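You operate a simulated robot arm through the tools that you are given. There is no shell and no other tool.

The job below is to be done with a simulated robot arm. You get a single attempt, and the scene is never put back.

TASK
Clear the tester: open its lever, sort the bobbin by the counter, put the weight back, reset the counter. Set down upright: small bobbin.

The check looks at the end state, three seconds after you hand in, the way a careful person would. Anything else that was tipped, shoved, dropped, spilled or broken makes it a failure.

THE ROBOT
A 6-joint arm with a fingered hand, fixed in place. Base frame: the origin is on the floor under the middle of its stand, x ahead of it, y to its left, z up; the work surface is at about z = 0.82. Units: m, degrees, N and s.
With the tool pointing down near the work surface it reaches from about 0.34 to 0.76 m from the base axis. Its first joint turns from -166.0 to 166.0 degrees. Payload 4 kg.
The TCP is the grasp point between the finger pads, 0.026 m short of the fingertips. In the tool frame z runs along the fingers and y along their closing line. The gripper opens to 0.148 m; its body begins 0.073 m behind the TCP. The gripper is a hand of 3 fingers: y runs from the thumb to the fingers, the wrist lies at [0, 0, -0.239] in the tool frame.
Orientation is told as [roll, pitch, yaw] about the base's x, y, z axes, in that order, counted from this pose: with the fingers straight down and closing along the base's y, the tool's x points along the base's -x, its y along +y and its z along -z.

THE INTERFACE
- The arm moves only by the tool step_arm. Its argument "commands" is a list of rows, each a list of 6 numbers: the shift along the tool's x, y, z in mm, then the turn, a rotation vector about the tool's x, y, z in degrees. In form: [[tx, ty, tz, wx, wy, wz], ...]. A call has 1 to 20 rows; each row shifts and turns the commanded pose from where the row before left it, along the tool's axes as they then stand. A row lasts 0.2 s, in which the tool goes at most 0.05 m and 8.6 degrees; a call with a longer step from one row to the next is refused whole. Where a pose cannot be reached the arm comes as near as it can. A force on the tool above 40 N (or 10 N above the force at the start of the call, whichever is more), or a blocked arm, ends the call early, and 0.2 s more pass. In this call time passes only in rows, and 0.2 s behind the last. It gives the time, the measured TCP pose, the force on the tool (base axes), the opening and the grip force at its end, in the units of the frame above (readings bear some noise), with the torque about the TCP (base axes, N m) and any sound that the robot's microphone picked up, and new pictures: "show" is both (left out), scene, wrist or none.
- Cameras (640 x 400 px; columns grow to the right, rows downward): "scene" is fixed at [0.4008, 0.6508, 1.4205]; the picture's right is [-0.99, -0.13, 0.00], its down [-0.11, 0.82, -0.56] and it looks along [0.07, -0.56, -0.83] (base axes); focal length 256 px, centre (320, 200). "wrist" rides on the gripper at [0.068, -0.039, -0.09] in the tool frame; the picture's right is [0.50, 0.87, 0.00], its down [-0.66, 0.38, -0.65] and it looks along [-0.57, 0.33, 0.76] (tool axes); focal length 222 px, centre (320, 200). There is no depth. A picture from a camera that has moved, and an enlarged one, comes with that camera's place and axes in the base frame and with its lens.
- raise_lower(by): slides the trunk up (or, below 0, down) by that many m; the arm rides with it, the base frame stays. It gives what a move gives, with no picture.
- finger_targets(finger1, finger2, thumb_bend): sets how far each is bent, from 0 (flat) to 100 (curled in); at 30 the hand is open as for a grip, at 70 the pads meet at the TCP. One left out holds its place. A second passes; each finger stops where it meets its share of the squeeze, and holds until it gets a number again. It is the only way to open and close the hand. It gives what a move gives, with no picture; readings hold the bend of each and the force on the fingers (four entries, about 0 where the hand has none), thumb and palm.
- zoom(camera, box): a new picture of the part [left, top, right, bottom] of that camera's present view, enlarged. It takes no simulated time.
- sign_off(): hands the job in; it is judged then, once.

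Nothing tells you positions but the pictures and the camera data. Unless the task says otherwise, let go and move clear before handing in.

The tools are called after "Call:" as name(argument=value, ...) on one line, values as JSON. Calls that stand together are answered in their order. step_arm: Moves the arm, as the interface text tells. Its arguments: {"type":"object","properties":{"commands":{"type":"array"},"show":{"type":"string","enum":["both","scene","wrist","none"]}},"required":["commands"]} The other tools are called the same way: raise_lower (by) moves the trunk up or down; finger_targets (finger1, finger2, thumb_bend) moves the fingers one by one; zoom (camera, box) takes an enlarged picture of a part of a camera's view; sign_off () hands the job in.

At the start:

```text
time_s: 0.0
tcp_pos: [0.3696, 0.1962, 1.0878]
ee_rot: [0.0, 0.0, -0.1]
force: [0.2, 0.2, 0.6]
torque: [0.0, -0.01, -0.03]
width: 0.1479
gripper_force: 0.1
shape: jaw
bend: [30.0, 30.0, 30.0]
finger forces: [0.0, 0.0, 0.0, 0.1, 0.1, 0.1]
trunk travel left (down, up): [-0.5, 0.09]
```

scene: 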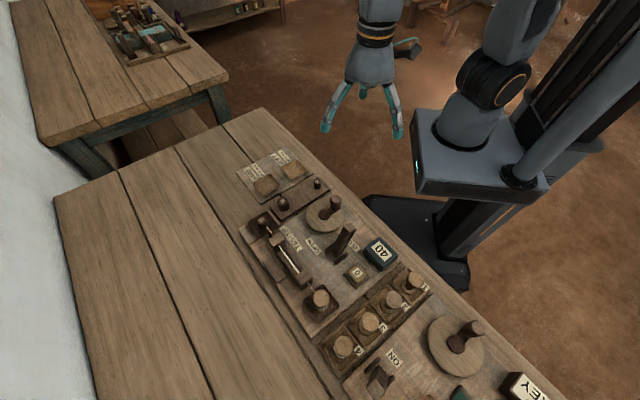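
wrist: 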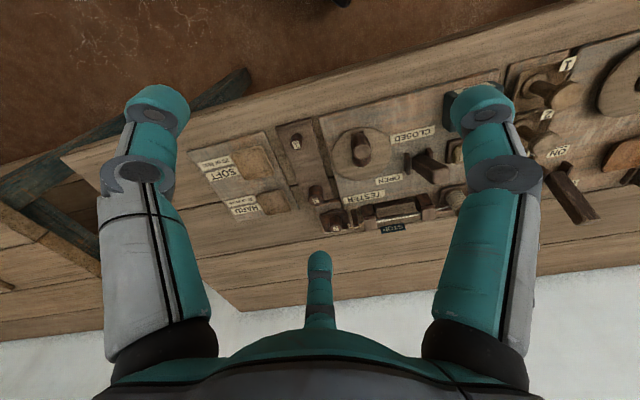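

I see a workbench with a tester (lever, counter, weights, sorting pads SOFT/HARD) in front of the arm. I'll zoom in to read the labels and locate everything before moving.

Call:
zoom(camera="scene", box=[230, 140, 350, 215])

Call:
zoom(camera="scene", box=[230, 190, 390, 290])

Call:
zoom(camera="scene", box=[290, 240, 450, 340])

Call:
zoom(camera="scene", box=[310, 280, 560, 400])

Call:
zoom(camera="wrist", box=[180, 90, 460, 260])

```text
5.33 times, centred on (290, 178) of scene
camera zoom: at [0.4008, 0.6508, 1.4205], right [-0.99, -0.13, 0.0], down [-0.11, 0.82, -0.56], along [0.07, -0.56, -0.83], focal length 1363 px, centre (480, 320)
```

zoom: 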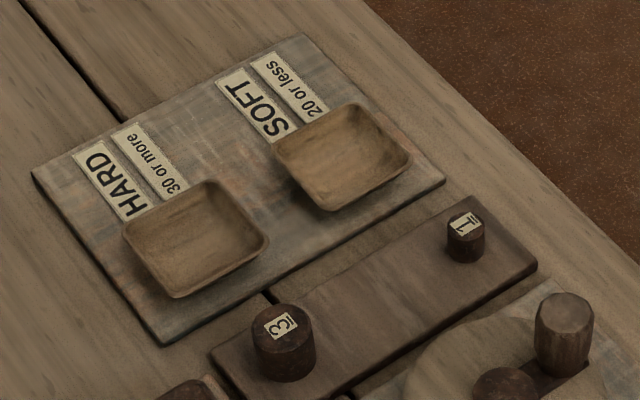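

```text
4.00 times, centred on (310, 240) of scene
camera zoom: at [0.4008, 0.6508, 1.4205], right [-0.99, -0.13, 0.0], down [-0.11, 0.82, -0.56], along [0.07, -0.56, -0.83], focal length 1022 px, centre (360, 40)
```

zoom: 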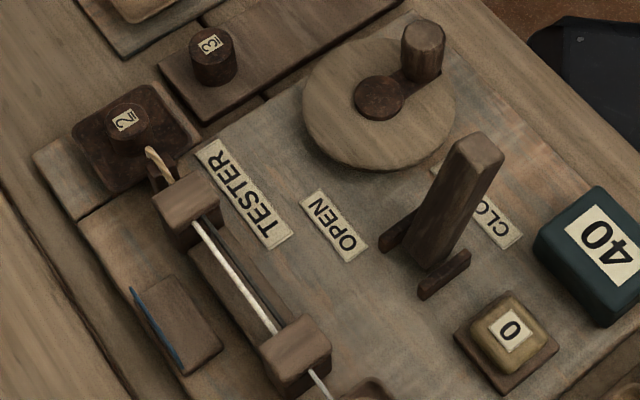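

```text
4.00 times, centred on (370, 290) of scene
camera zoom: at [0.4008, 0.6508, 1.4205], right [-0.99, -0.13, 0.0], down [-0.11, 0.82, -0.56], along [0.07, -0.56, -0.83], focal length 1022 px, centre (120, -160)
```

zoom: 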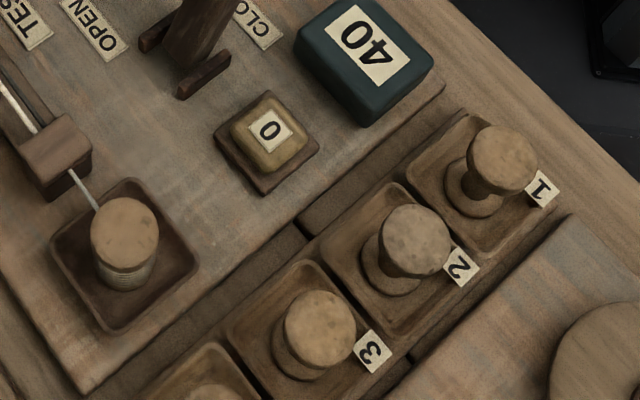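

```text
2.56 times, centred on (435, 340) of scene
camera zoom: at [0.4008, 0.6508, 1.4205], right [-0.99, -0.13, 0.0], down [-0.11, 0.82, -0.56], along [0.07, -0.56, -0.83], focal length 654 px, centre (26, -158)
```

zoom: 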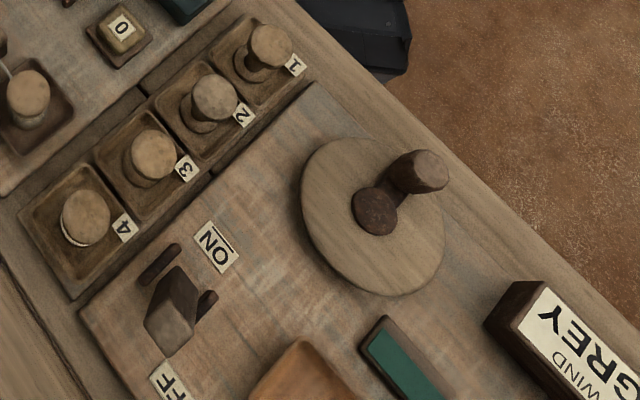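

```text
2.29 times, centred on (320, 175) of wrist
camera zoom: at [0.3027, 0.1573, 1.1781], right [-0.5, 0.87, 0.0], down [0.66, 0.38, 0.65], along [0.57, 0.33, -0.76], focal length 508 px, centre (320, 257)
```

zoom: 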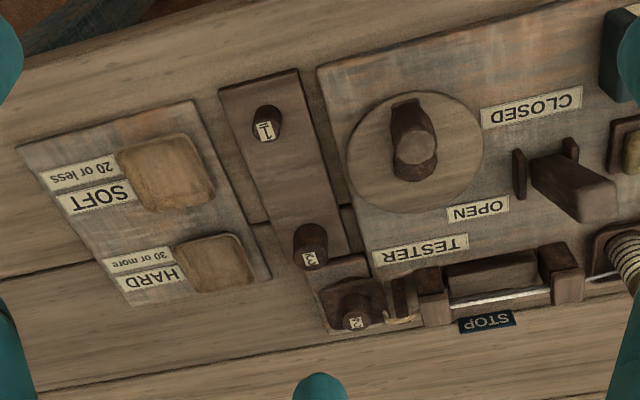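

The counter reads 40 (so HARD, "30 or more"), weight 2 sits out of its rack on the tester's pan, the bobbin sits in the tester's tray, and the lever leans to CLOSED. I'll zoom closer on the tester to understand the details.

Call:
zoom(camera="scene", box=[235, 205, 299, 245])

Call:
zoom(camera="scene", box=[285, 270, 357, 315])

Call:
zoom(camera="scene", box=[310, 210, 400, 266])

Call:
zoom(camera="wrist", box=[310, 140, 470, 240])

Call:
zoom(camera="wrist", box=[460, 30, 640, 230])

```text
10.00 times, centred on (267, 225) of scene
camera zoom: at [0.4008, 0.6508, 1.4205], right [-0.99, -0.13, 0.0], down [-0.11, 0.82, -0.56], along [0.07, -0.56, -0.83], focal length 2556 px, centre (850, -50)
```

zoom: 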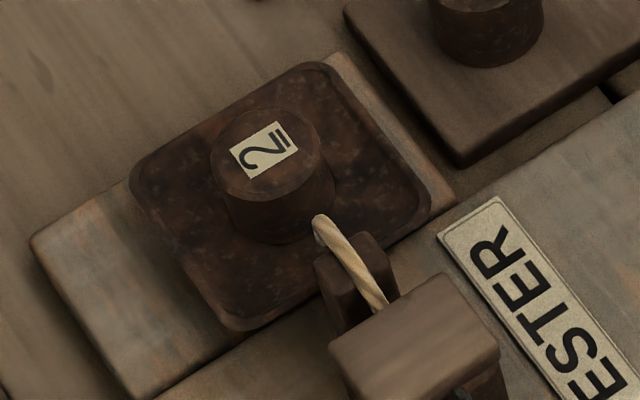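

```text
8.89 times, centred on (321, 292) of scene
camera zoom: at [0.4008, 0.6508, 1.4205], right [-0.99, -0.13, 0.0], down [-0.11, 0.82, -0.56], along [0.07, -0.56, -0.83], focal length 2272 px, centre (311, -622)
```

zoom: 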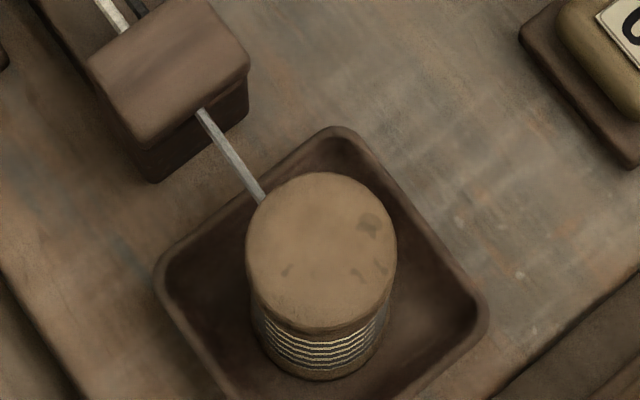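

```text
7.11 times, centred on (355, 238) of scene
camera zoom: at [0.4008, 0.6508, 1.4205], right [-0.99, -0.13, 0.0], down [-0.11, 0.82, -0.56], along [0.07, -0.56, -0.83], focal length 1817 px, centre (71, -70)
```

zoom: 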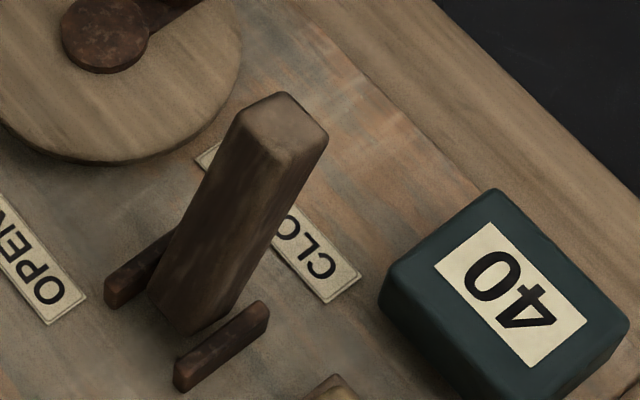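

```text
4.00 times, centred on (390, 190) of wrist
camera zoom: at [0.3027, 0.1573, 1.1781], right [-0.5, 0.87, 0.0], down [0.66, 0.38, 0.65], along [0.57, 0.33, -0.76], focal length 888 px, centre (40, 240)
```

zoom: 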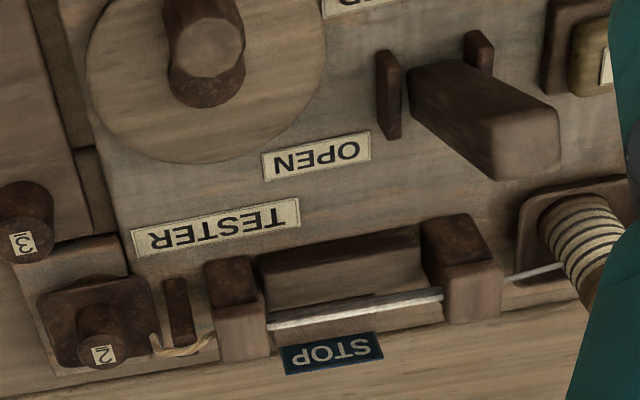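

```text
2.00 times, centred on (550, 130) of wrist
camera zoom: at [0.3027, 0.1573, 1.1781], right [-0.5, 0.87, 0.0], down [0.66, 0.38, 0.65], along [0.57, 0.33, -0.76], focal length 444 px, centre (-140, 340)
```

zoom: 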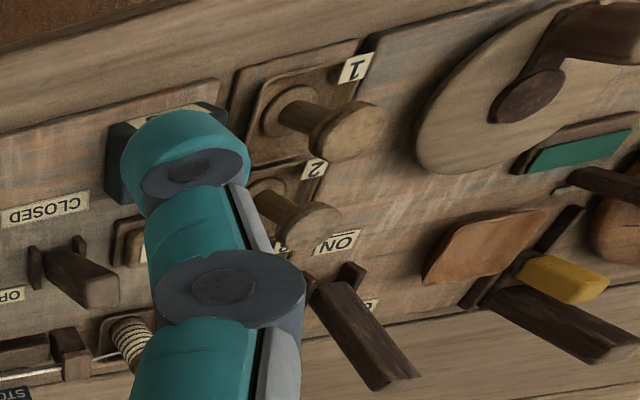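

I'm checking the hand's shape in the scene view so I know where its fingers will go near the small parts.

Call:
zoom(camera="scene", box=[290, 0, 450, 150])

Call:
zoom(camera="wrist", box=[60, 60, 580, 400])

```text
2.67 times, centred on (370, 75) of scene
camera zoom: at [0.4008, 0.6508, 1.4205], right [-0.99, -0.13, 0.0], down [-0.11, 0.82, -0.56], along [0.07, -0.56, -0.83], focal length 682 px, centre (187, 533)
```

zoom: 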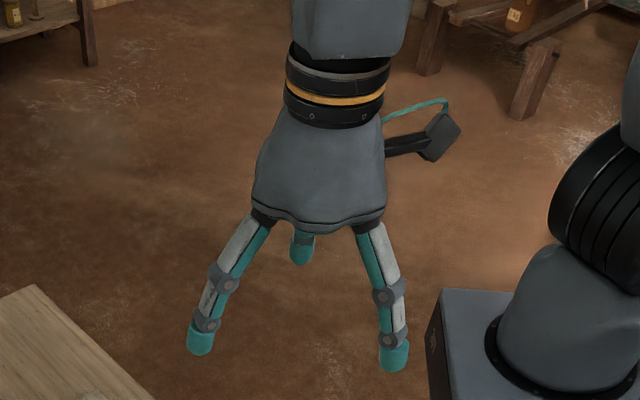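

```text
1.18 times, centred on (320, 230) of wrist
camera zoom: at [0.3027, 0.1573, 1.1781], right [-0.5, 0.87, 0.0], down [0.66, 0.38, 0.65], along [0.57, 0.33, -0.76], focal length 261 px, centre (320, 165)
```

zoom: 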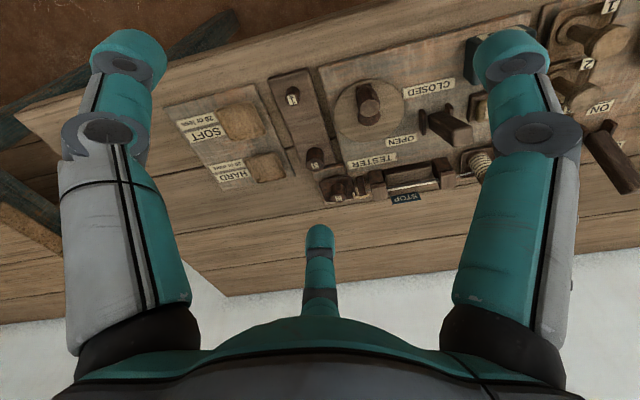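

The hand has three fingers 120° apart, with the thumb on −y. I take the lever tip to be near (0.370, 0.387, 0.93), leaning towards the robot (CLOSED). I'll move the wrist camera for a closer look at the lever, counter and bobbin.

Call:
step_arm(commands=[[27, 26, 5, 0, 0, 0], [27, 26, 5, 0, 0, 0], [27, 26, 5, 0, 0, 0], [27, 26, 5, 0, 0, 0]], show="both")

```text
time_s: 1.0
tcp_pos: [0.2632, 0.3016, 1.0673]
ee_rot: [0.0, 0.0, 0.0]
force: [-0.7, 0.2, -0.6]
torque: [0.0, -0.01, 0.01]
width: 0.1479
gripper_force: 0.0
shape: jaw
bend: [30.0, 30.0, 30.0]
finger forces: [0.1, 0.0, 0.0, 0.0, 0.0, 0.1]
trunk travel left (down, up): [-0.5, 0.09]
camera wrist: at [0.1952, 0.2612, 1.1577], right [-0.5, 0.87, 0.0], down [0.66, 0.38, 0.65], along [0.57, 0.33, -0.76], focal length 222 px, centre (320, 200)
```

scene: 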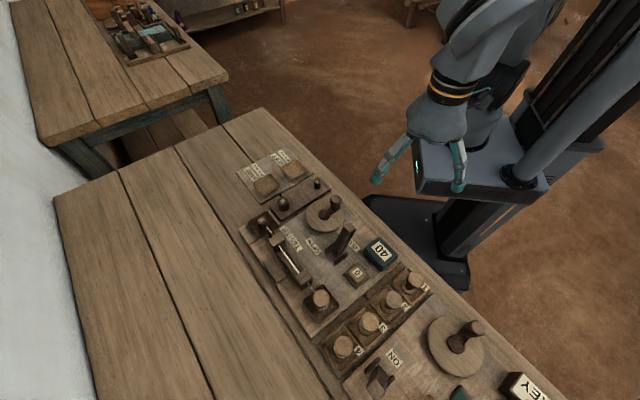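
wrist: 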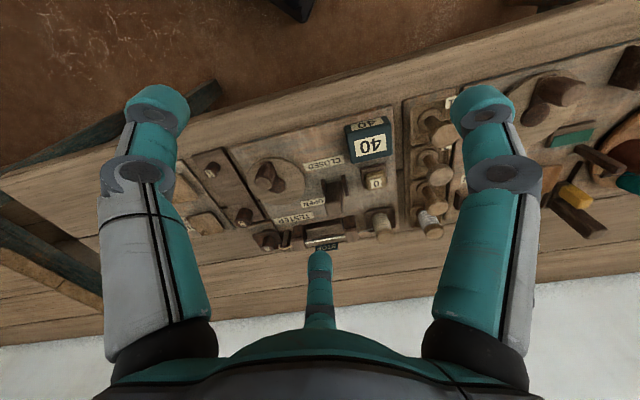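

Call:
zoom(camera="wrist", box=[290, 110, 450, 250])

Call:
zoom(camera="wrist", box=[180, 140, 340, 255])

```text
2.86 times, centred on (370, 180) of wrist
camera zoom: at [0.1952, 0.2612, 1.1577], right [-0.5, 0.87, 0.0], down [0.66, 0.38, 0.65], along [0.57, 0.33, -0.76], focal length 635 px, centre (177, 257)
```

zoom: 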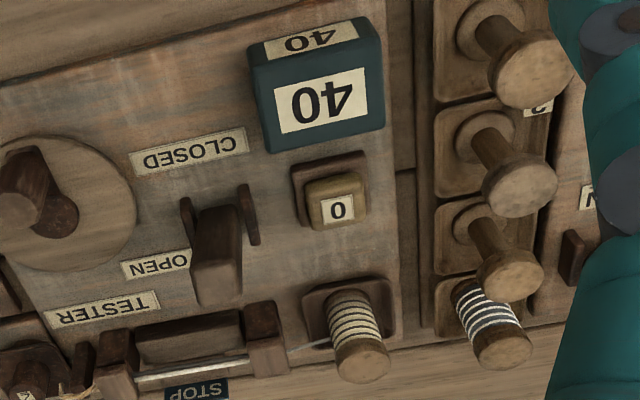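

```text
3.48 times, centred on (260, 198) of wrist
camera zoom: at [0.1952, 0.2612, 1.1577], right [-0.5, 0.87, 0.0], down [0.66, 0.38, 0.65], along [0.57, 0.33, -0.76], focal length 773 px, centre (529, 209)
```

zoom: 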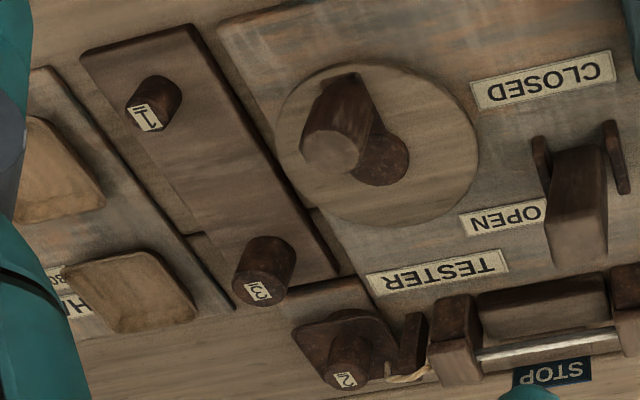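

The bobbin top is near (0.4145, 0.528, 0.889), weight 2's top near (0.585, 0.359, 0.868), and the HARD tray near (0.607, 0.230). Next I'll close the hand to a point for pushing the lever.

Call:
finger_targets(finger1=69, finger2=69, thumb_bend=69)

Call:
zoom(camera="wrist", box=[160, 80, 480, 280])

Call:
zoom(camera="scene", box=[360, 60, 520, 220])

```text
time_s: 2.0
tcp_pos: [0.2619, 0.2997, 1.0672]
ee_rot: [0.0, 0.0, -0.1]
force: [-0.3, 0.6, 0.4]
torque: [0.0, 0.03, 0.0]
width: 0.0023
gripper_force: 0.0
shape: fingers
bend: [69.0, 69.0, 69.0]
finger forces: [0.0, 0.0, 0.0, 0.0, 0.0, 0.0]
trunk travel left (down, up): [-0.5, 0.09]
```

```text
2.00 times, centred on (320, 180) of wrist
camera zoom: at [0.1955, 0.2609, 1.1579], right [-0.5, 0.87, 0.0], down [0.66, 0.38, 0.65], along [0.57, 0.33, -0.76], focal length 444 px, centre (320, 240)
```

zoom: 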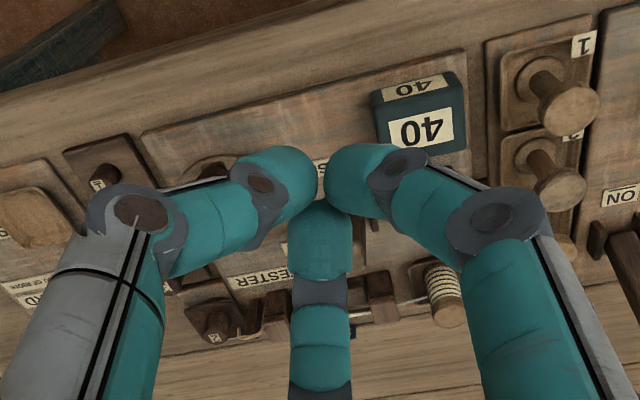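

```text
2.50 times, centred on (440, 140) of scene
camera zoom: at [0.4008, 0.6508, 1.4205], right [-0.99, -0.13, 0.0], down [-0.11, 0.82, -0.56], along [0.07, -0.56, -0.83], focal length 639 px, centre (20, 350)
```

zoom: 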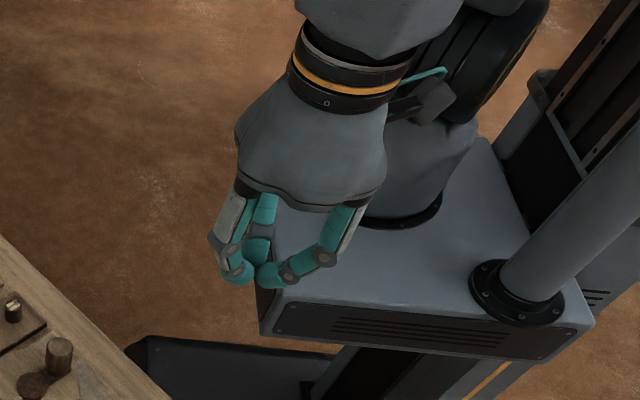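

The hand is clear of everything. I'll half-open it, turn it so the thumb faces the robot side of the lever, and move over the lever so the thumb pad can push it to OPEN.

Call:
finger_targets(finger1=35, finger2=35, thumb_bend=45)

Call:
step_arm(commands=[[0, 0, 0, 0, 0, 7.5], [0, 0, 0, 0, 0, 7.5], [0, 0, 0, 0, 0, 7.5], [0, 0, 0, 0, 0, 7.5], [0, 0, 0, 0, 0, 7.5], [0, 0, 0, 0, 0, 7.5], [-4, 35, 9, 0, 0, 0], [-4, 35, 9, 0, 0, 0], [-4, 35, 9, 0, 0, 0], [-4, 33, 9, 0, 0, 0]], show="both")

```text
time_s: 3.0
tcp_pos: [0.2631, 0.2997, 1.0667]
ee_rot: [0.0, 0.0, 0.0]
force: [-0.3, 0.1, -0.2]
torque: [0.01, -0.04, 0.0]
width: 0.0949
gripper_force: 0.2
shape: fingers
bend: [35.0, 35.0, 45.0]
finger forces: [0.0, 0.0, 0.0, 0.0, 0.1, 0.0]
trunk travel left (down, up): [-0.5, 0.09]
```

```text
time_s: 5.2
tcp_pos: [0.3709, 0.3871, 1.028]
ee_rot: [0.0, 0.1, -45.0]
force: [0.3, 0.0, 0.2]
torque: [0.03, 0.0, 0.01]
width: 0.0947
gripper_force: 0.0
shape: fingers
bend: [35.0, 35.0, 45.0]
finger forces: [0.0, 0.0, 0.0, 0.0, 0.0, 0.1]
trunk travel left (down, up): [-0.5, 0.09]
camera wrist: at [0.2952, 0.4073, 1.1196], right [0.26, 0.97, 0.0], down [0.73, -0.2, 0.65], along [0.63, -0.17, -0.76], focal length 222 px, centre (320, 200)
```

scene: 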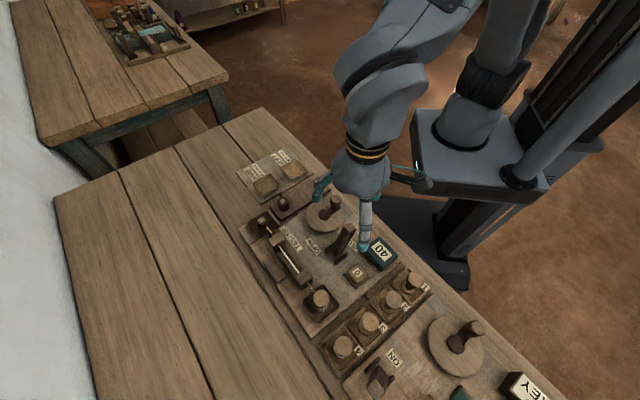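
wrist: 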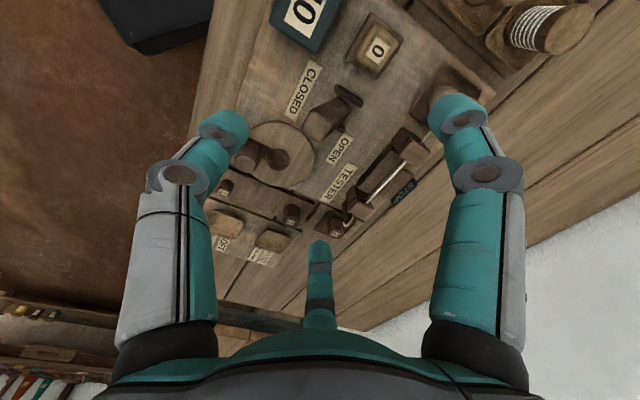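

The hand is now above the lever. I'll zoom in to locate the lever precisely from this angle.

Call:
zoom(camera="wrist", box=[270, 40, 430, 140])

Call:
zoom(camera="scene", box=[300, 160, 420, 280])

Call:
zoom(camera="wrist", box=[230, 110, 450, 260])

```text
4.00 times, centred on (350, 90) of wrist
camera zoom: at [0.2952, 0.4073, 1.1196], right [0.26, 0.97, 0.0], down [0.73, -0.2, 0.65], along [0.63, -0.17, -0.76], focal length 888 px, centre (200, 640)
```

zoom: 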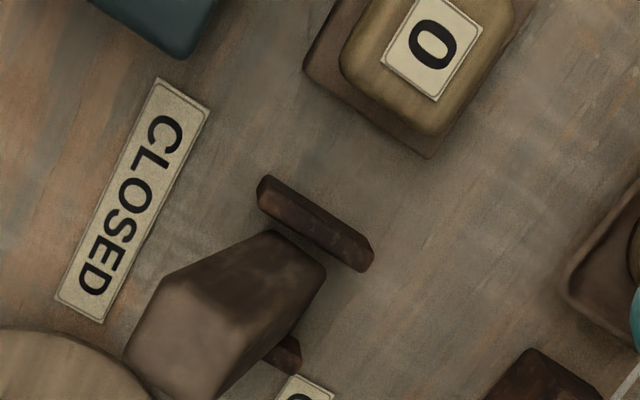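

```text
3.33 times, centred on (360, 220) of scene
camera zoom: at [0.4008, 0.6508, 1.4205], right [-0.99, -0.13, 0.0], down [-0.11, 0.82, -0.56], along [0.07, -0.56, -0.83], focal length 852 px, centre (187, 133)
```

zoom: 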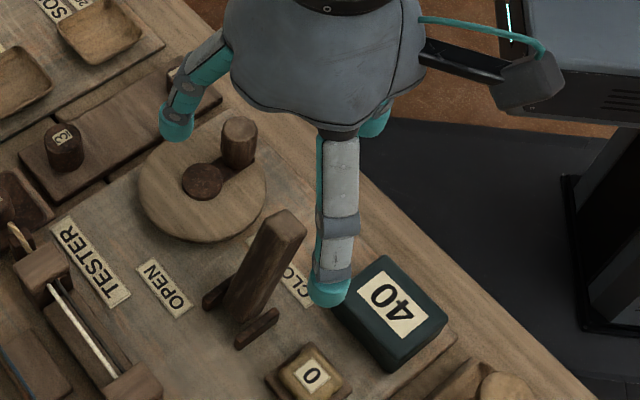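

```text
2.67 times, centred on (340, 185) of wrist
camera zoom: at [0.2952, 0.4073, 1.1196], right [0.26, 0.97, 0.0], down [0.73, -0.2, 0.65], along [0.63, -0.17, -0.76], focal length 592 px, centre (267, 240)
```

zoom: 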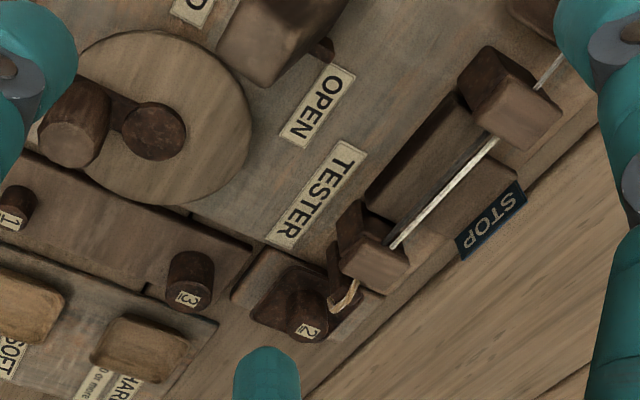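

The lever tip checks out at about (0.368, 0.386, 0.931). I'll narrow the hand, lower it around the lever tip with the thumb on the robot side, then push away from the robot.

Call:
finger_targets(finger1=48, finger2=48, thumb_bend=52)

Call:
step_arm(commands=[[0, 1, 20, 0, 0, 0], [0, 1, 20, 0, 0, 0], [0, 0, 20, 0, 0, 0], [0, 0, 10, 0, 0, 0]], show="both")

Call:
zoom(camera="wrist", box=[200, 60, 440, 260])

Call:
zoom(camera="scene", box=[300, 190, 420, 280])

```text
time_s: 6.2
tcp_pos: [0.3697, 0.387, 1.0288]
ee_rot: [-0.1, 0.0, -45.1]
force: [0.4, 0.1, 0.7]
torque: [-0.02, 0.0, -0.02]
width: 0.0627
gripper_force: 0.0
shape: fingers
bend: [48.0, 48.0, 52.0]
finger forces: [0.1, 0.0, 0.1, 0.0, 0.0, 0.1]
trunk travel left (down, up): [-0.5, 0.09]
```

```text
time_s: 7.2
tcp_pos: [0.3717, 0.3891, 0.9612]
ee_rot: [0.0, 0.1, -45.0]
force: [-0.7, -0.1, 1.0]
torque: [0.01, -0.01, 0.01]
width: 0.0628
gripper_force: 0.0
shape: fingers
bend: [48.0, 48.0, 52.0]
finger forces: [0.0, 0.0, 0.0, 0.1, 0.1, 0.0]
trunk travel left (down, up): [-0.5, 0.09]
camera wrist: at [0.2964, 0.4088, 1.0521], right [0.26, 0.97, 0.0], down [0.73, -0.2, 0.65], along [0.63, -0.17, -0.76], focal length 222 px, centre (320, 200)
```

scene: 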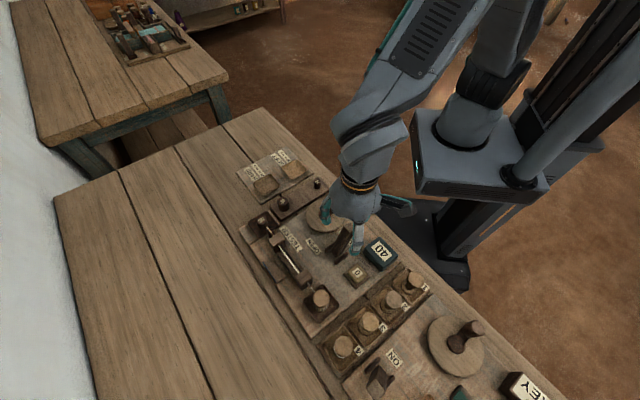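
wrist: 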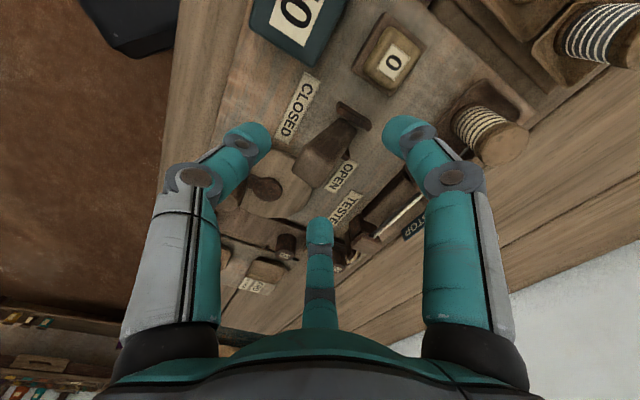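

```text
2.00 times, centred on (320, 160) of wrist
camera zoom: at [0.2964, 0.4088, 1.0521], right [0.26, 0.97, 0.0], down [0.73, -0.2, 0.65], along [0.63, -0.17, -0.76], focal length 444 px, centre (320, 280)
```

zoom: 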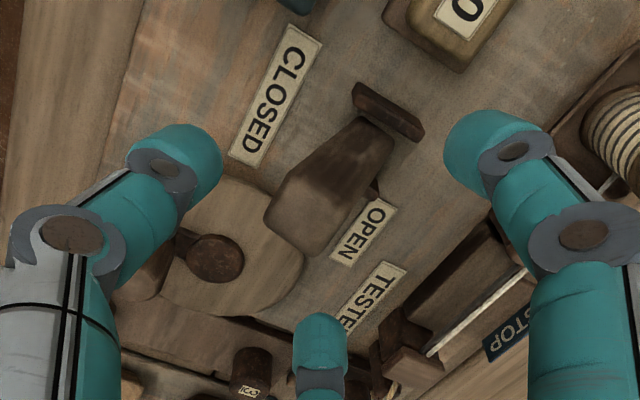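

```text
4.44 times, centred on (360, 235) of scene
camera zoom: at [0.4008, 0.6508, 1.4205], right [-0.99, -0.13, 0.0], down [-0.11, 0.82, -0.56], along [0.07, -0.56, -0.83], focal length 1136 px, centre (142, 44)
```

zoom: 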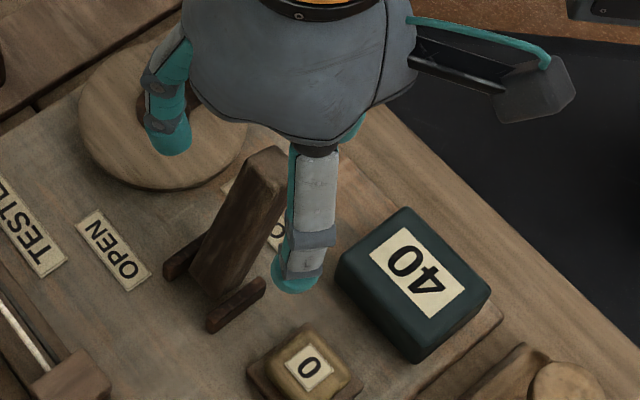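

The lever sits nicely inside the three fingers. I'll lower a little more and start pushing along the tool's +y, away from the robot.

Call:
step_arm(commands=[[0, 0, 14, 0, 0, 0], [0, 0, 13, 0, 0, 0], [0, 6, 0, 0, 0, 0], [0, 6, 0, 0, 0, 0], [0, 6, 0, 0, 0, 0], [0, 6, 0, 0, 0, 0], [0, 6, 0, 0, 0, 0], [0, 6, 0, 0, 0, 0]], show="both")

Call:
zoom(camera="wrist", box=[200, 60, 440, 260])

Call:
zoom(camera="scene", box=[290, 190, 410, 280])

```text
time_s: 9.0
tcp_pos: [0.398, 0.4134, 0.9351]
ee_rot: [0.0, 0.0, -45.0]
force: [-1.1, -1.5, 0.7]
torque: [-0.03, -0.02, 0.01]
width: 0.0631
gripper_force: 0.6
shape: fingers
bend: [48.0, 48.0, 52.0]
finger forces: [0.0, 0.0, 0.0, 0.0, 0.7, 0.0]
trunk travel left (down, up): [-0.5, 0.09]
camera wrist: at [0.323, 0.4338, 1.0257], right [0.26, 0.97, 0.0], down [0.73, -0.2, 0.65], along [0.63, -0.17, -0.76], focal length 222 px, centre (320, 200)
```

scene: 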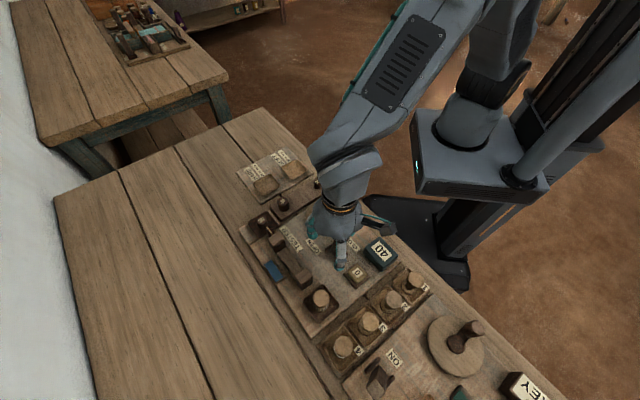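
wrist: 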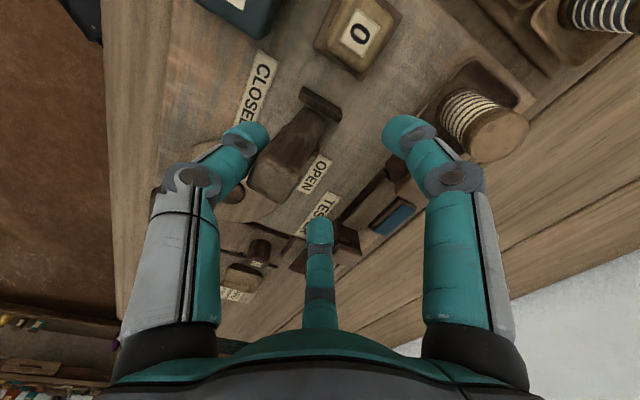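

```text
2.00 times, centred on (320, 160) of wrist
camera zoom: at [0.323, 0.4338, 1.0257], right [0.26, 0.97, 0.0], down [0.73, -0.2, 0.65], along [0.63, -0.17, -0.76], focal length 444 px, centre (320, 280)
```

zoom: 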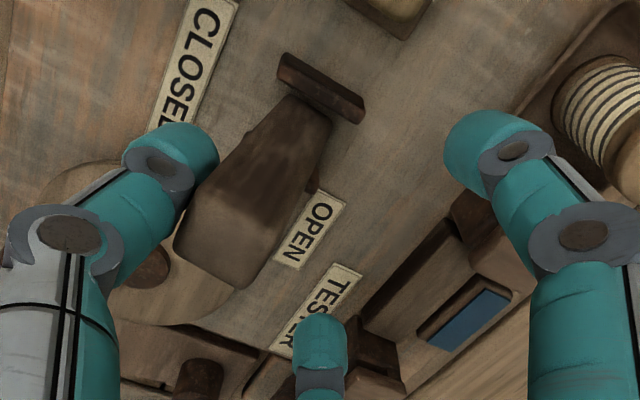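

```text
4.44 times, centred on (350, 235) of scene
camera zoom: at [0.4008, 0.6508, 1.4205], right [-0.99, -0.13, 0.0], down [-0.11, 0.82, -0.56], along [0.07, -0.56, -0.83], focal length 1136 px, centre (187, 44)
```

zoom: 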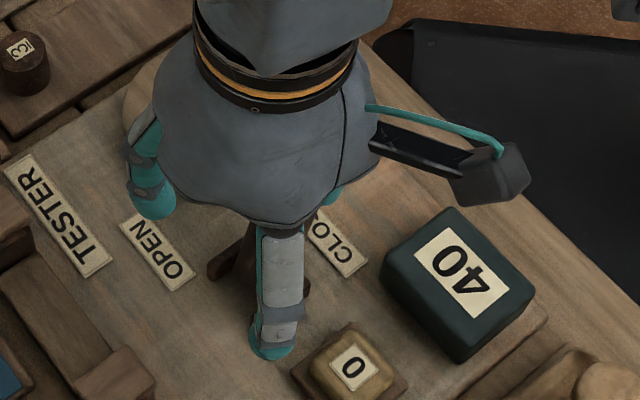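

The thumb is now pushing the lever at about 0.7 N, and the thread has already been released. I'll keep pushing towards OPEN in small steps.

Call:
step_arm(commands=[[0, 6, 0, 0, 0, 0], [0, 6, 0, 0, 0, 0], [0, 6, 0, 0, 0, 0], [0, 6, 0, 0, 0, 0], [0, 4, 0, 0, 0, 0]], show="both")

Call:
zoom(camera="wrist", box=[200, 60, 440, 260])

Call:
zoom(camera="scene", box=[250, 200, 370, 290])

```text
time_s: 10.2
tcp_pos: [0.4178, 0.4347, 0.9323]
ee_rot: [0.0, 0.0, -45.1]
force: [-0.1, -0.5, 0.0]
torque: [-0.03, -0.02, 0.03]
width: 0.0629
gripper_force: 0.1
shape: fingers
bend: [48.0, 48.0, 52.0]
finger forces: [0.0, 0.0, 0.1, 0.0, 0.0, 0.0]
trunk travel left (down, up): [-0.5, 0.09]
camera wrist: at [0.3422, 0.4541, 1.0243], right [0.26, 0.97, 0.0], down [0.73, -0.2, 0.65], along [0.63, -0.17, -0.76], focal length 222 px, centre (320, 200)
```

scene: 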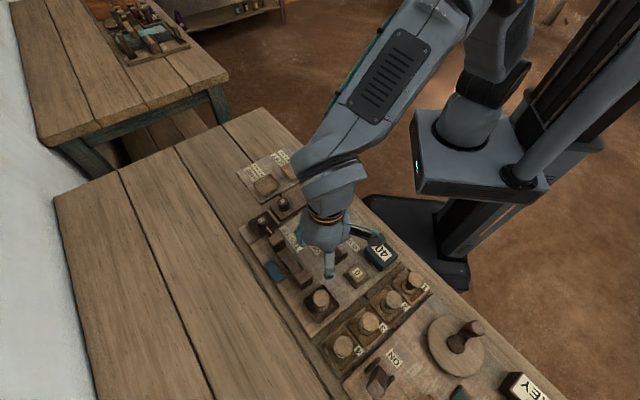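
wrist: 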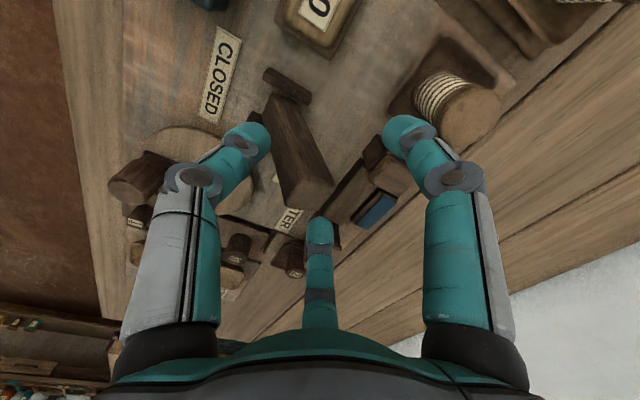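

```text
2.00 times, centred on (320, 160) of wrist
camera zoom: at [0.3422, 0.4541, 1.0243], right [0.26, 0.97, 0.0], down [0.73, -0.2, 0.65], along [0.63, -0.17, -0.76], focal length 444 px, centre (320, 280)
```

zoom: 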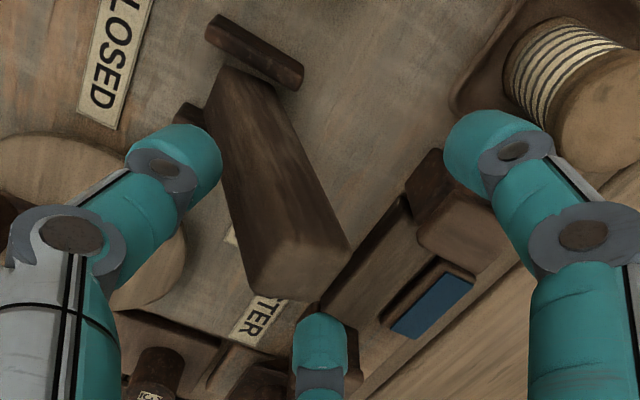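

```text
4.44 times, centred on (310, 245) of scene
camera zoom: at [0.4008, 0.6508, 1.4205], right [-0.99, -0.13, 0.0], down [-0.11, 0.82, -0.56], along [0.07, -0.56, -0.83], focal length 1136 px, centre (364, 0)
```

zoom: 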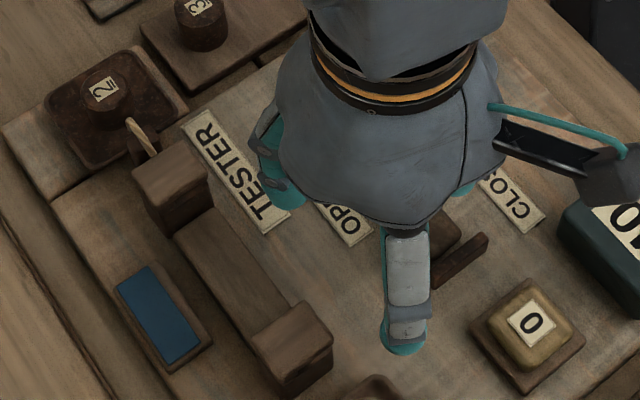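

The lever snapped over past centre, and its tip is now near (0.412, 0.430) on the OPEN side. I'll push a few mm more to make sure it sits on its stop.

Call:
step_arm(commands=[[0, 4, 0, 0, 0, 0], [0, 4, 0, 0, 0, 0], [0, 4, 0, 0, 0, 0]], show="wrist")

Call:
zoom(camera="wrist", box=[200, 60, 440, 260])

```text
time_s: 11.0
tcp_pos: [0.4269, 0.4416, 0.9324]
ee_rot: [0.1, 0.0, -45.0]
force: [-1.8, -1.4, 0.2]
torque: [-0.04, 0.01, -0.02]
width: 0.0652
gripper_force: 1.8
shape: fingers
bend: [48.0, 48.0, 51.0]
finger forces: [0.1, 0.0, 0.1, 0.0, 2.3, 0.1]
trunk travel left (down, up): [-0.5, 0.09]
camera wrist: at [0.3512, 0.4616, 1.0249], right [0.26, 0.97, 0.0], down [0.73, -0.2, 0.65], along [0.63, -0.17, -0.76], focal length 222 px, centre (320, 200)
```

wrist: 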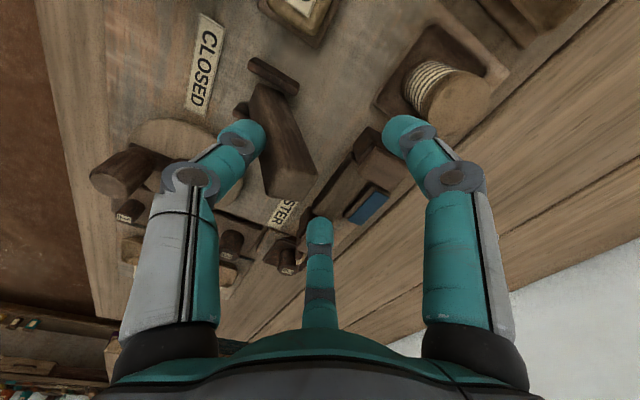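

```text
2.00 times, centred on (320, 160) of wrist
camera zoom: at [0.3512, 0.4616, 1.0249], right [0.26, 0.97, 0.0], down [0.73, -0.2, 0.65], along [0.63, -0.17, -0.76], focal length 444 px, centre (320, 280)
```

zoom: 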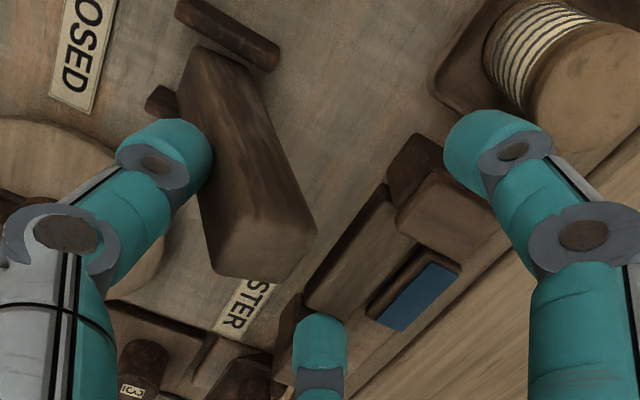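

The thumb met the stop at about 2.3 N, so the lever is fully at OPEN. I'll back off and rise, then look at the result.

Call:
step_arm(commands=[[0, -6, 0, 0, 0, 0], [0, -4, -4, 0, 0, 0], [0, 0, -25, 0, 0, 0], [0, 0, -30, 0, 0, 0], [0, 0, -35, 0, 0, 0], [0, 0, -20, 0, 0, 0]], show="both")

Call:
zoom(camera="scene", box=[250, 190, 410, 290])

Call:
zoom(camera="wrist", box=[240, 0, 560, 200])

```text
time_s: 12.4
tcp_pos: [0.4187, 0.4348, 1.0473]
ee_rot: [0.0, -0.2, -44.9]
force: [0.5, 0.3, -0.5]
torque: [-0.03, 0.02, 0.0]
width: 0.0625
gripper_force: 0.1
shape: fingers
bend: [48.0, 48.0, 52.0]
finger forces: [0.0, 0.1, 0.0, 0.1, 0.0, 0.0]
trunk travel left (down, up): [-0.5, 0.09]
camera wrist: at [0.3439, 0.4547, 1.1383], right [0.26, 0.97, 0.0], down [0.73, -0.2, 0.65], along [0.63, -0.17, -0.76], focal length 222 px, centre (320, 200)
```

scene: 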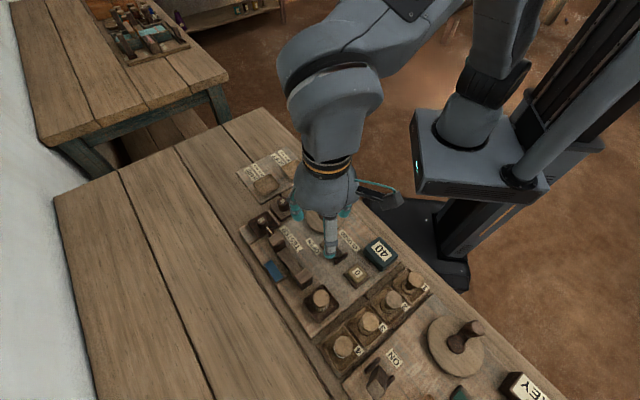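
wrist: 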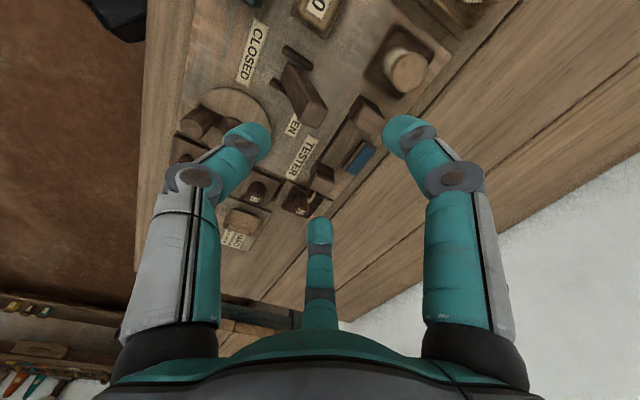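

```text
4.00 times, centred on (330, 240) of scene
camera zoom: at [0.4008, 0.6508, 1.4205], right [-0.99, -0.13, 0.0], down [-0.11, 0.82, -0.56], along [0.07, -0.56, -0.83], focal length 1022 px, centre (280, 40)
```

zoom: 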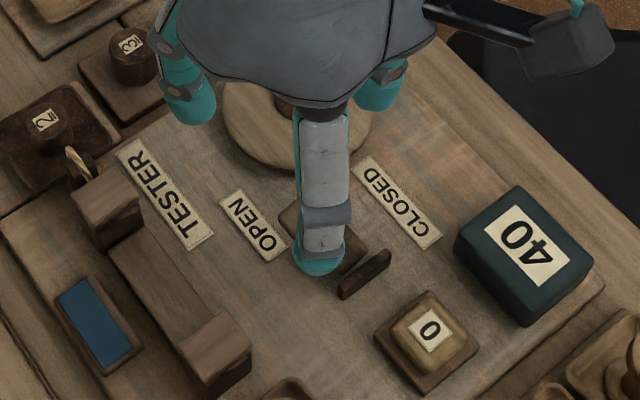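

```text
2.00 times, centred on (400, 100) of wrist
camera zoom: at [0.3439, 0.4547, 1.1383], right [0.26, 0.97, 0.0], down [0.73, -0.2, 0.65], along [0.63, -0.17, -0.76], focal length 444 px, centre (160, 400)
```

zoom: 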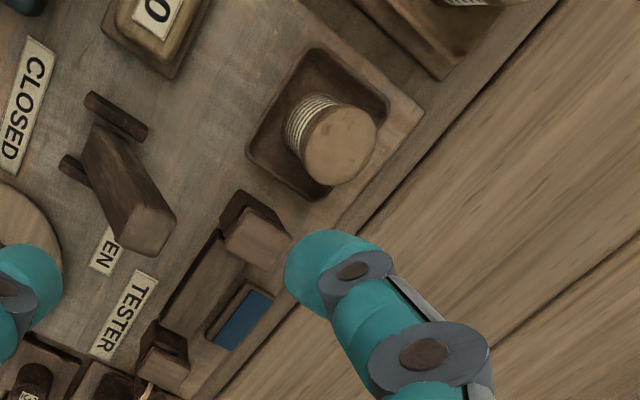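

The lever now points to OPEN and the bobbin is clear to grip. I'll turn the hand so the fingers straddle the nearby block and move over the bobbin at (0.414, 0.528).

Call:
finger_targets(finger1=50, finger2=50, thumb_bend=50)

Call:
step_arm(commands=[[0, 0, 0, 0, 0, -7.5], [0, 0, 0, 0, 0, -7.5], [0, 0, 0, 0, 0, -7.5], [0, 0, 0, 0, 0, -7.5], [7, 22, 10, 0, 0, 0], [7, 22, 10, 0, 0, 0], [7, 22, 10, 0, 0, 0], [7.4, 22.9, 10, 0, 0, 0]], show="both")

Call:
zoom(camera="wrist", box=[200, 60, 440, 260])

Call:
zoom(camera="scene", box=[260, 220, 400, 330])

```text
time_s: 13.4
tcp_pos: [0.4186, 0.4344, 1.0468]
ee_rot: [0.0, 0.0, -45.0]
force: [-0.1, 0.0, 0.0]
torque: [0.01, 0.0, 0.03]
width: 0.0621
gripper_force: 0.0
shape: fingers
bend: [50.0, 50.0, 50.0]
finger forces: [0.1, 0.0, 0.0, 0.1, 0.0, 0.1]
trunk travel left (down, up): [-0.5, 0.09]
```

```text
time_s: 15.2
tcp_pos: [0.413, 0.5281, 1.0073]
ee_rot: [0.0, 0.0, -15.0]
force: [0.4, 0.2, 1.1]
torque: [-0.02, -0.01, -0.01]
width: 0.0624
gripper_force: 0.1
shape: fingers
bend: [50.0, 50.0, 50.0]
finger forces: [0.0, 0.0, 0.0, 0.0, 0.0, 0.0]
trunk travel left (down, up): [-0.5, 0.09]
camera wrist: at [0.3388, 0.507, 1.0992], right [-0.26, 0.97, 0.0], down [0.73, 0.2, 0.65], along [0.63, 0.17, -0.76], focal length 222 px, centre (320, 200)
```

scene: 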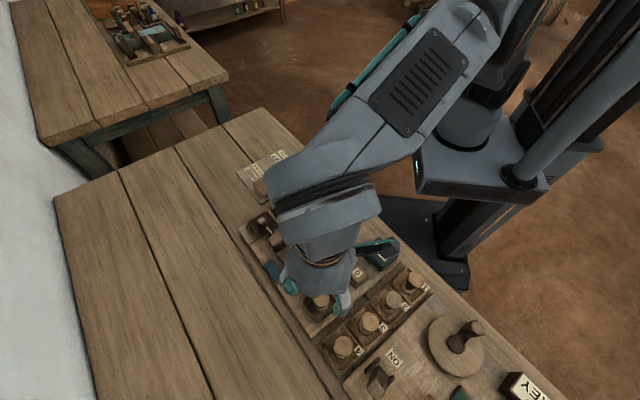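
wrist: 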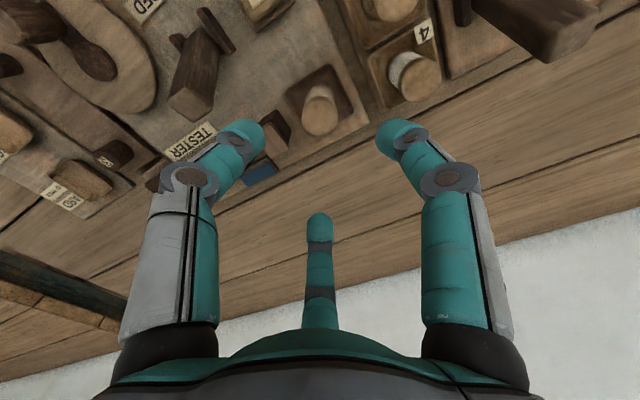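

```text
2.00 times, centred on (320, 160) of wrist
camera zoom: at [0.3388, 0.507, 1.0992], right [-0.26, 0.97, 0.0], down [0.73, 0.2, 0.65], along [0.63, 0.17, -0.76], focal length 444 px, centre (320, 280)
```

zoom: 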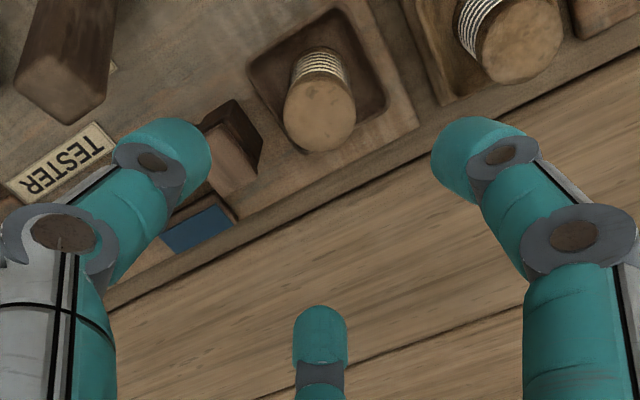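

```text
3.64 times, centred on (330, 275) of scene
camera zoom: at [0.4008, 0.6508, 1.4205], right [-0.99, -0.13, 0.0], down [-0.11, 0.82, -0.56], along [0.07, -0.56, -0.83], focal length 929 px, centre (284, -73)
```

zoom: 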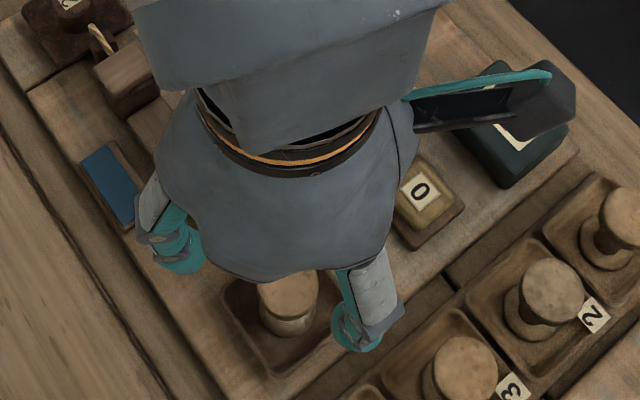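

The bobbin is directly under the hand, with its top at about z = 0.889 and the tray rim near 0.843. I'll descend with the fingers around it, keeping the fingertips above the rim.

Call:
step_arm(commands=[[-1.2, 0.3, 25, 0, 0, 0], [0, 0, 25, 0, 0, 0], [0, 0, 25, 0, 0, 0], [0, 0, 18, 0, 0, 0], [0, 0, 12, 0, 0, 0]], show="both")

Call:
zoom(camera="wrist", box=[200, 60, 440, 260])

Call:
zoom(camera="scene", box=[260, 240, 380, 340])

```text
time_s: 16.4
tcp_pos: [0.4155, 0.5281, 0.903]
ee_rot: [-0.1, 0.1, -15.1]
force: [-0.3, 0.1, 0.0]
torque: [-0.03, -0.01, 0.01]
width: 0.0619
gripper_force: 0.0
shape: fingers
bend: [50.0, 50.0, 50.0]
finger forces: [0.0, 0.1, 0.0, 0.0, 0.0, 0.1]
trunk travel left (down, up): [-0.5, 0.09]
camera wrist: at [0.3406, 0.5076, 0.9935], right [-0.26, 0.97, 0.0], down [0.73, 0.2, 0.65], along [0.63, 0.17, -0.76], focal length 222 px, centre (320, 200)
```

scene: 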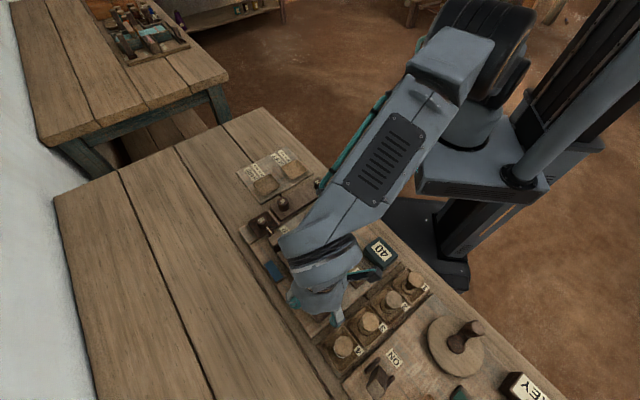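
wrist: 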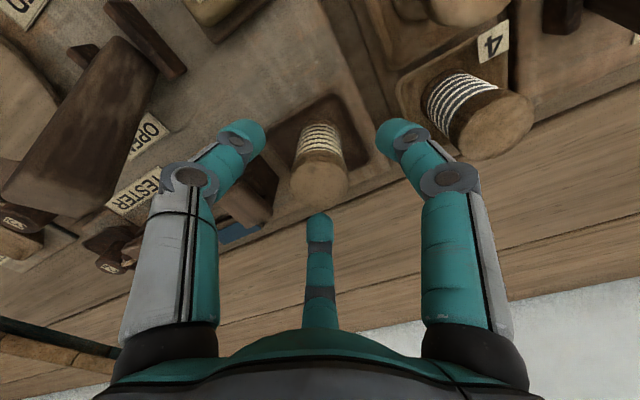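

```text
2.00 times, centred on (320, 160) of wrist
camera zoom: at [0.3406, 0.5076, 0.9935], right [-0.26, 0.97, 0.0], down [0.73, 0.2, 0.65], along [0.63, 0.17, -0.76], focal length 444 px, centre (320, 280)
```

zoom: 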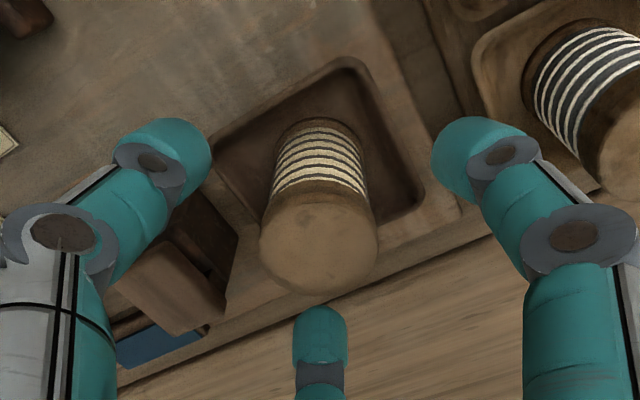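

```text
4.00 times, centred on (320, 290) of scene
camera zoom: at [0.4008, 0.6508, 1.4205], right [-0.99, -0.13, 0.0], down [-0.11, 0.82, -0.56], along [0.07, -0.56, -0.83], focal length 1022 px, centre (320, -160)
```

zoom: 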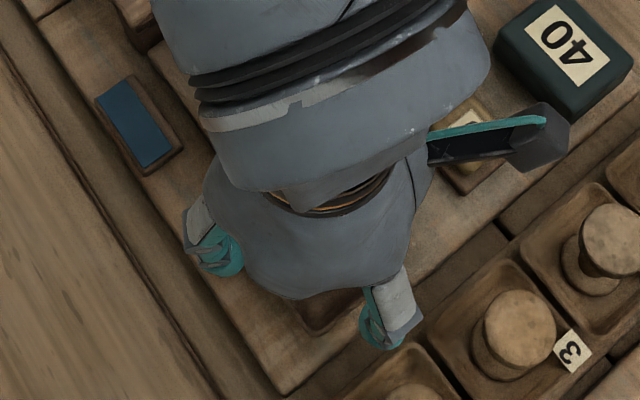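

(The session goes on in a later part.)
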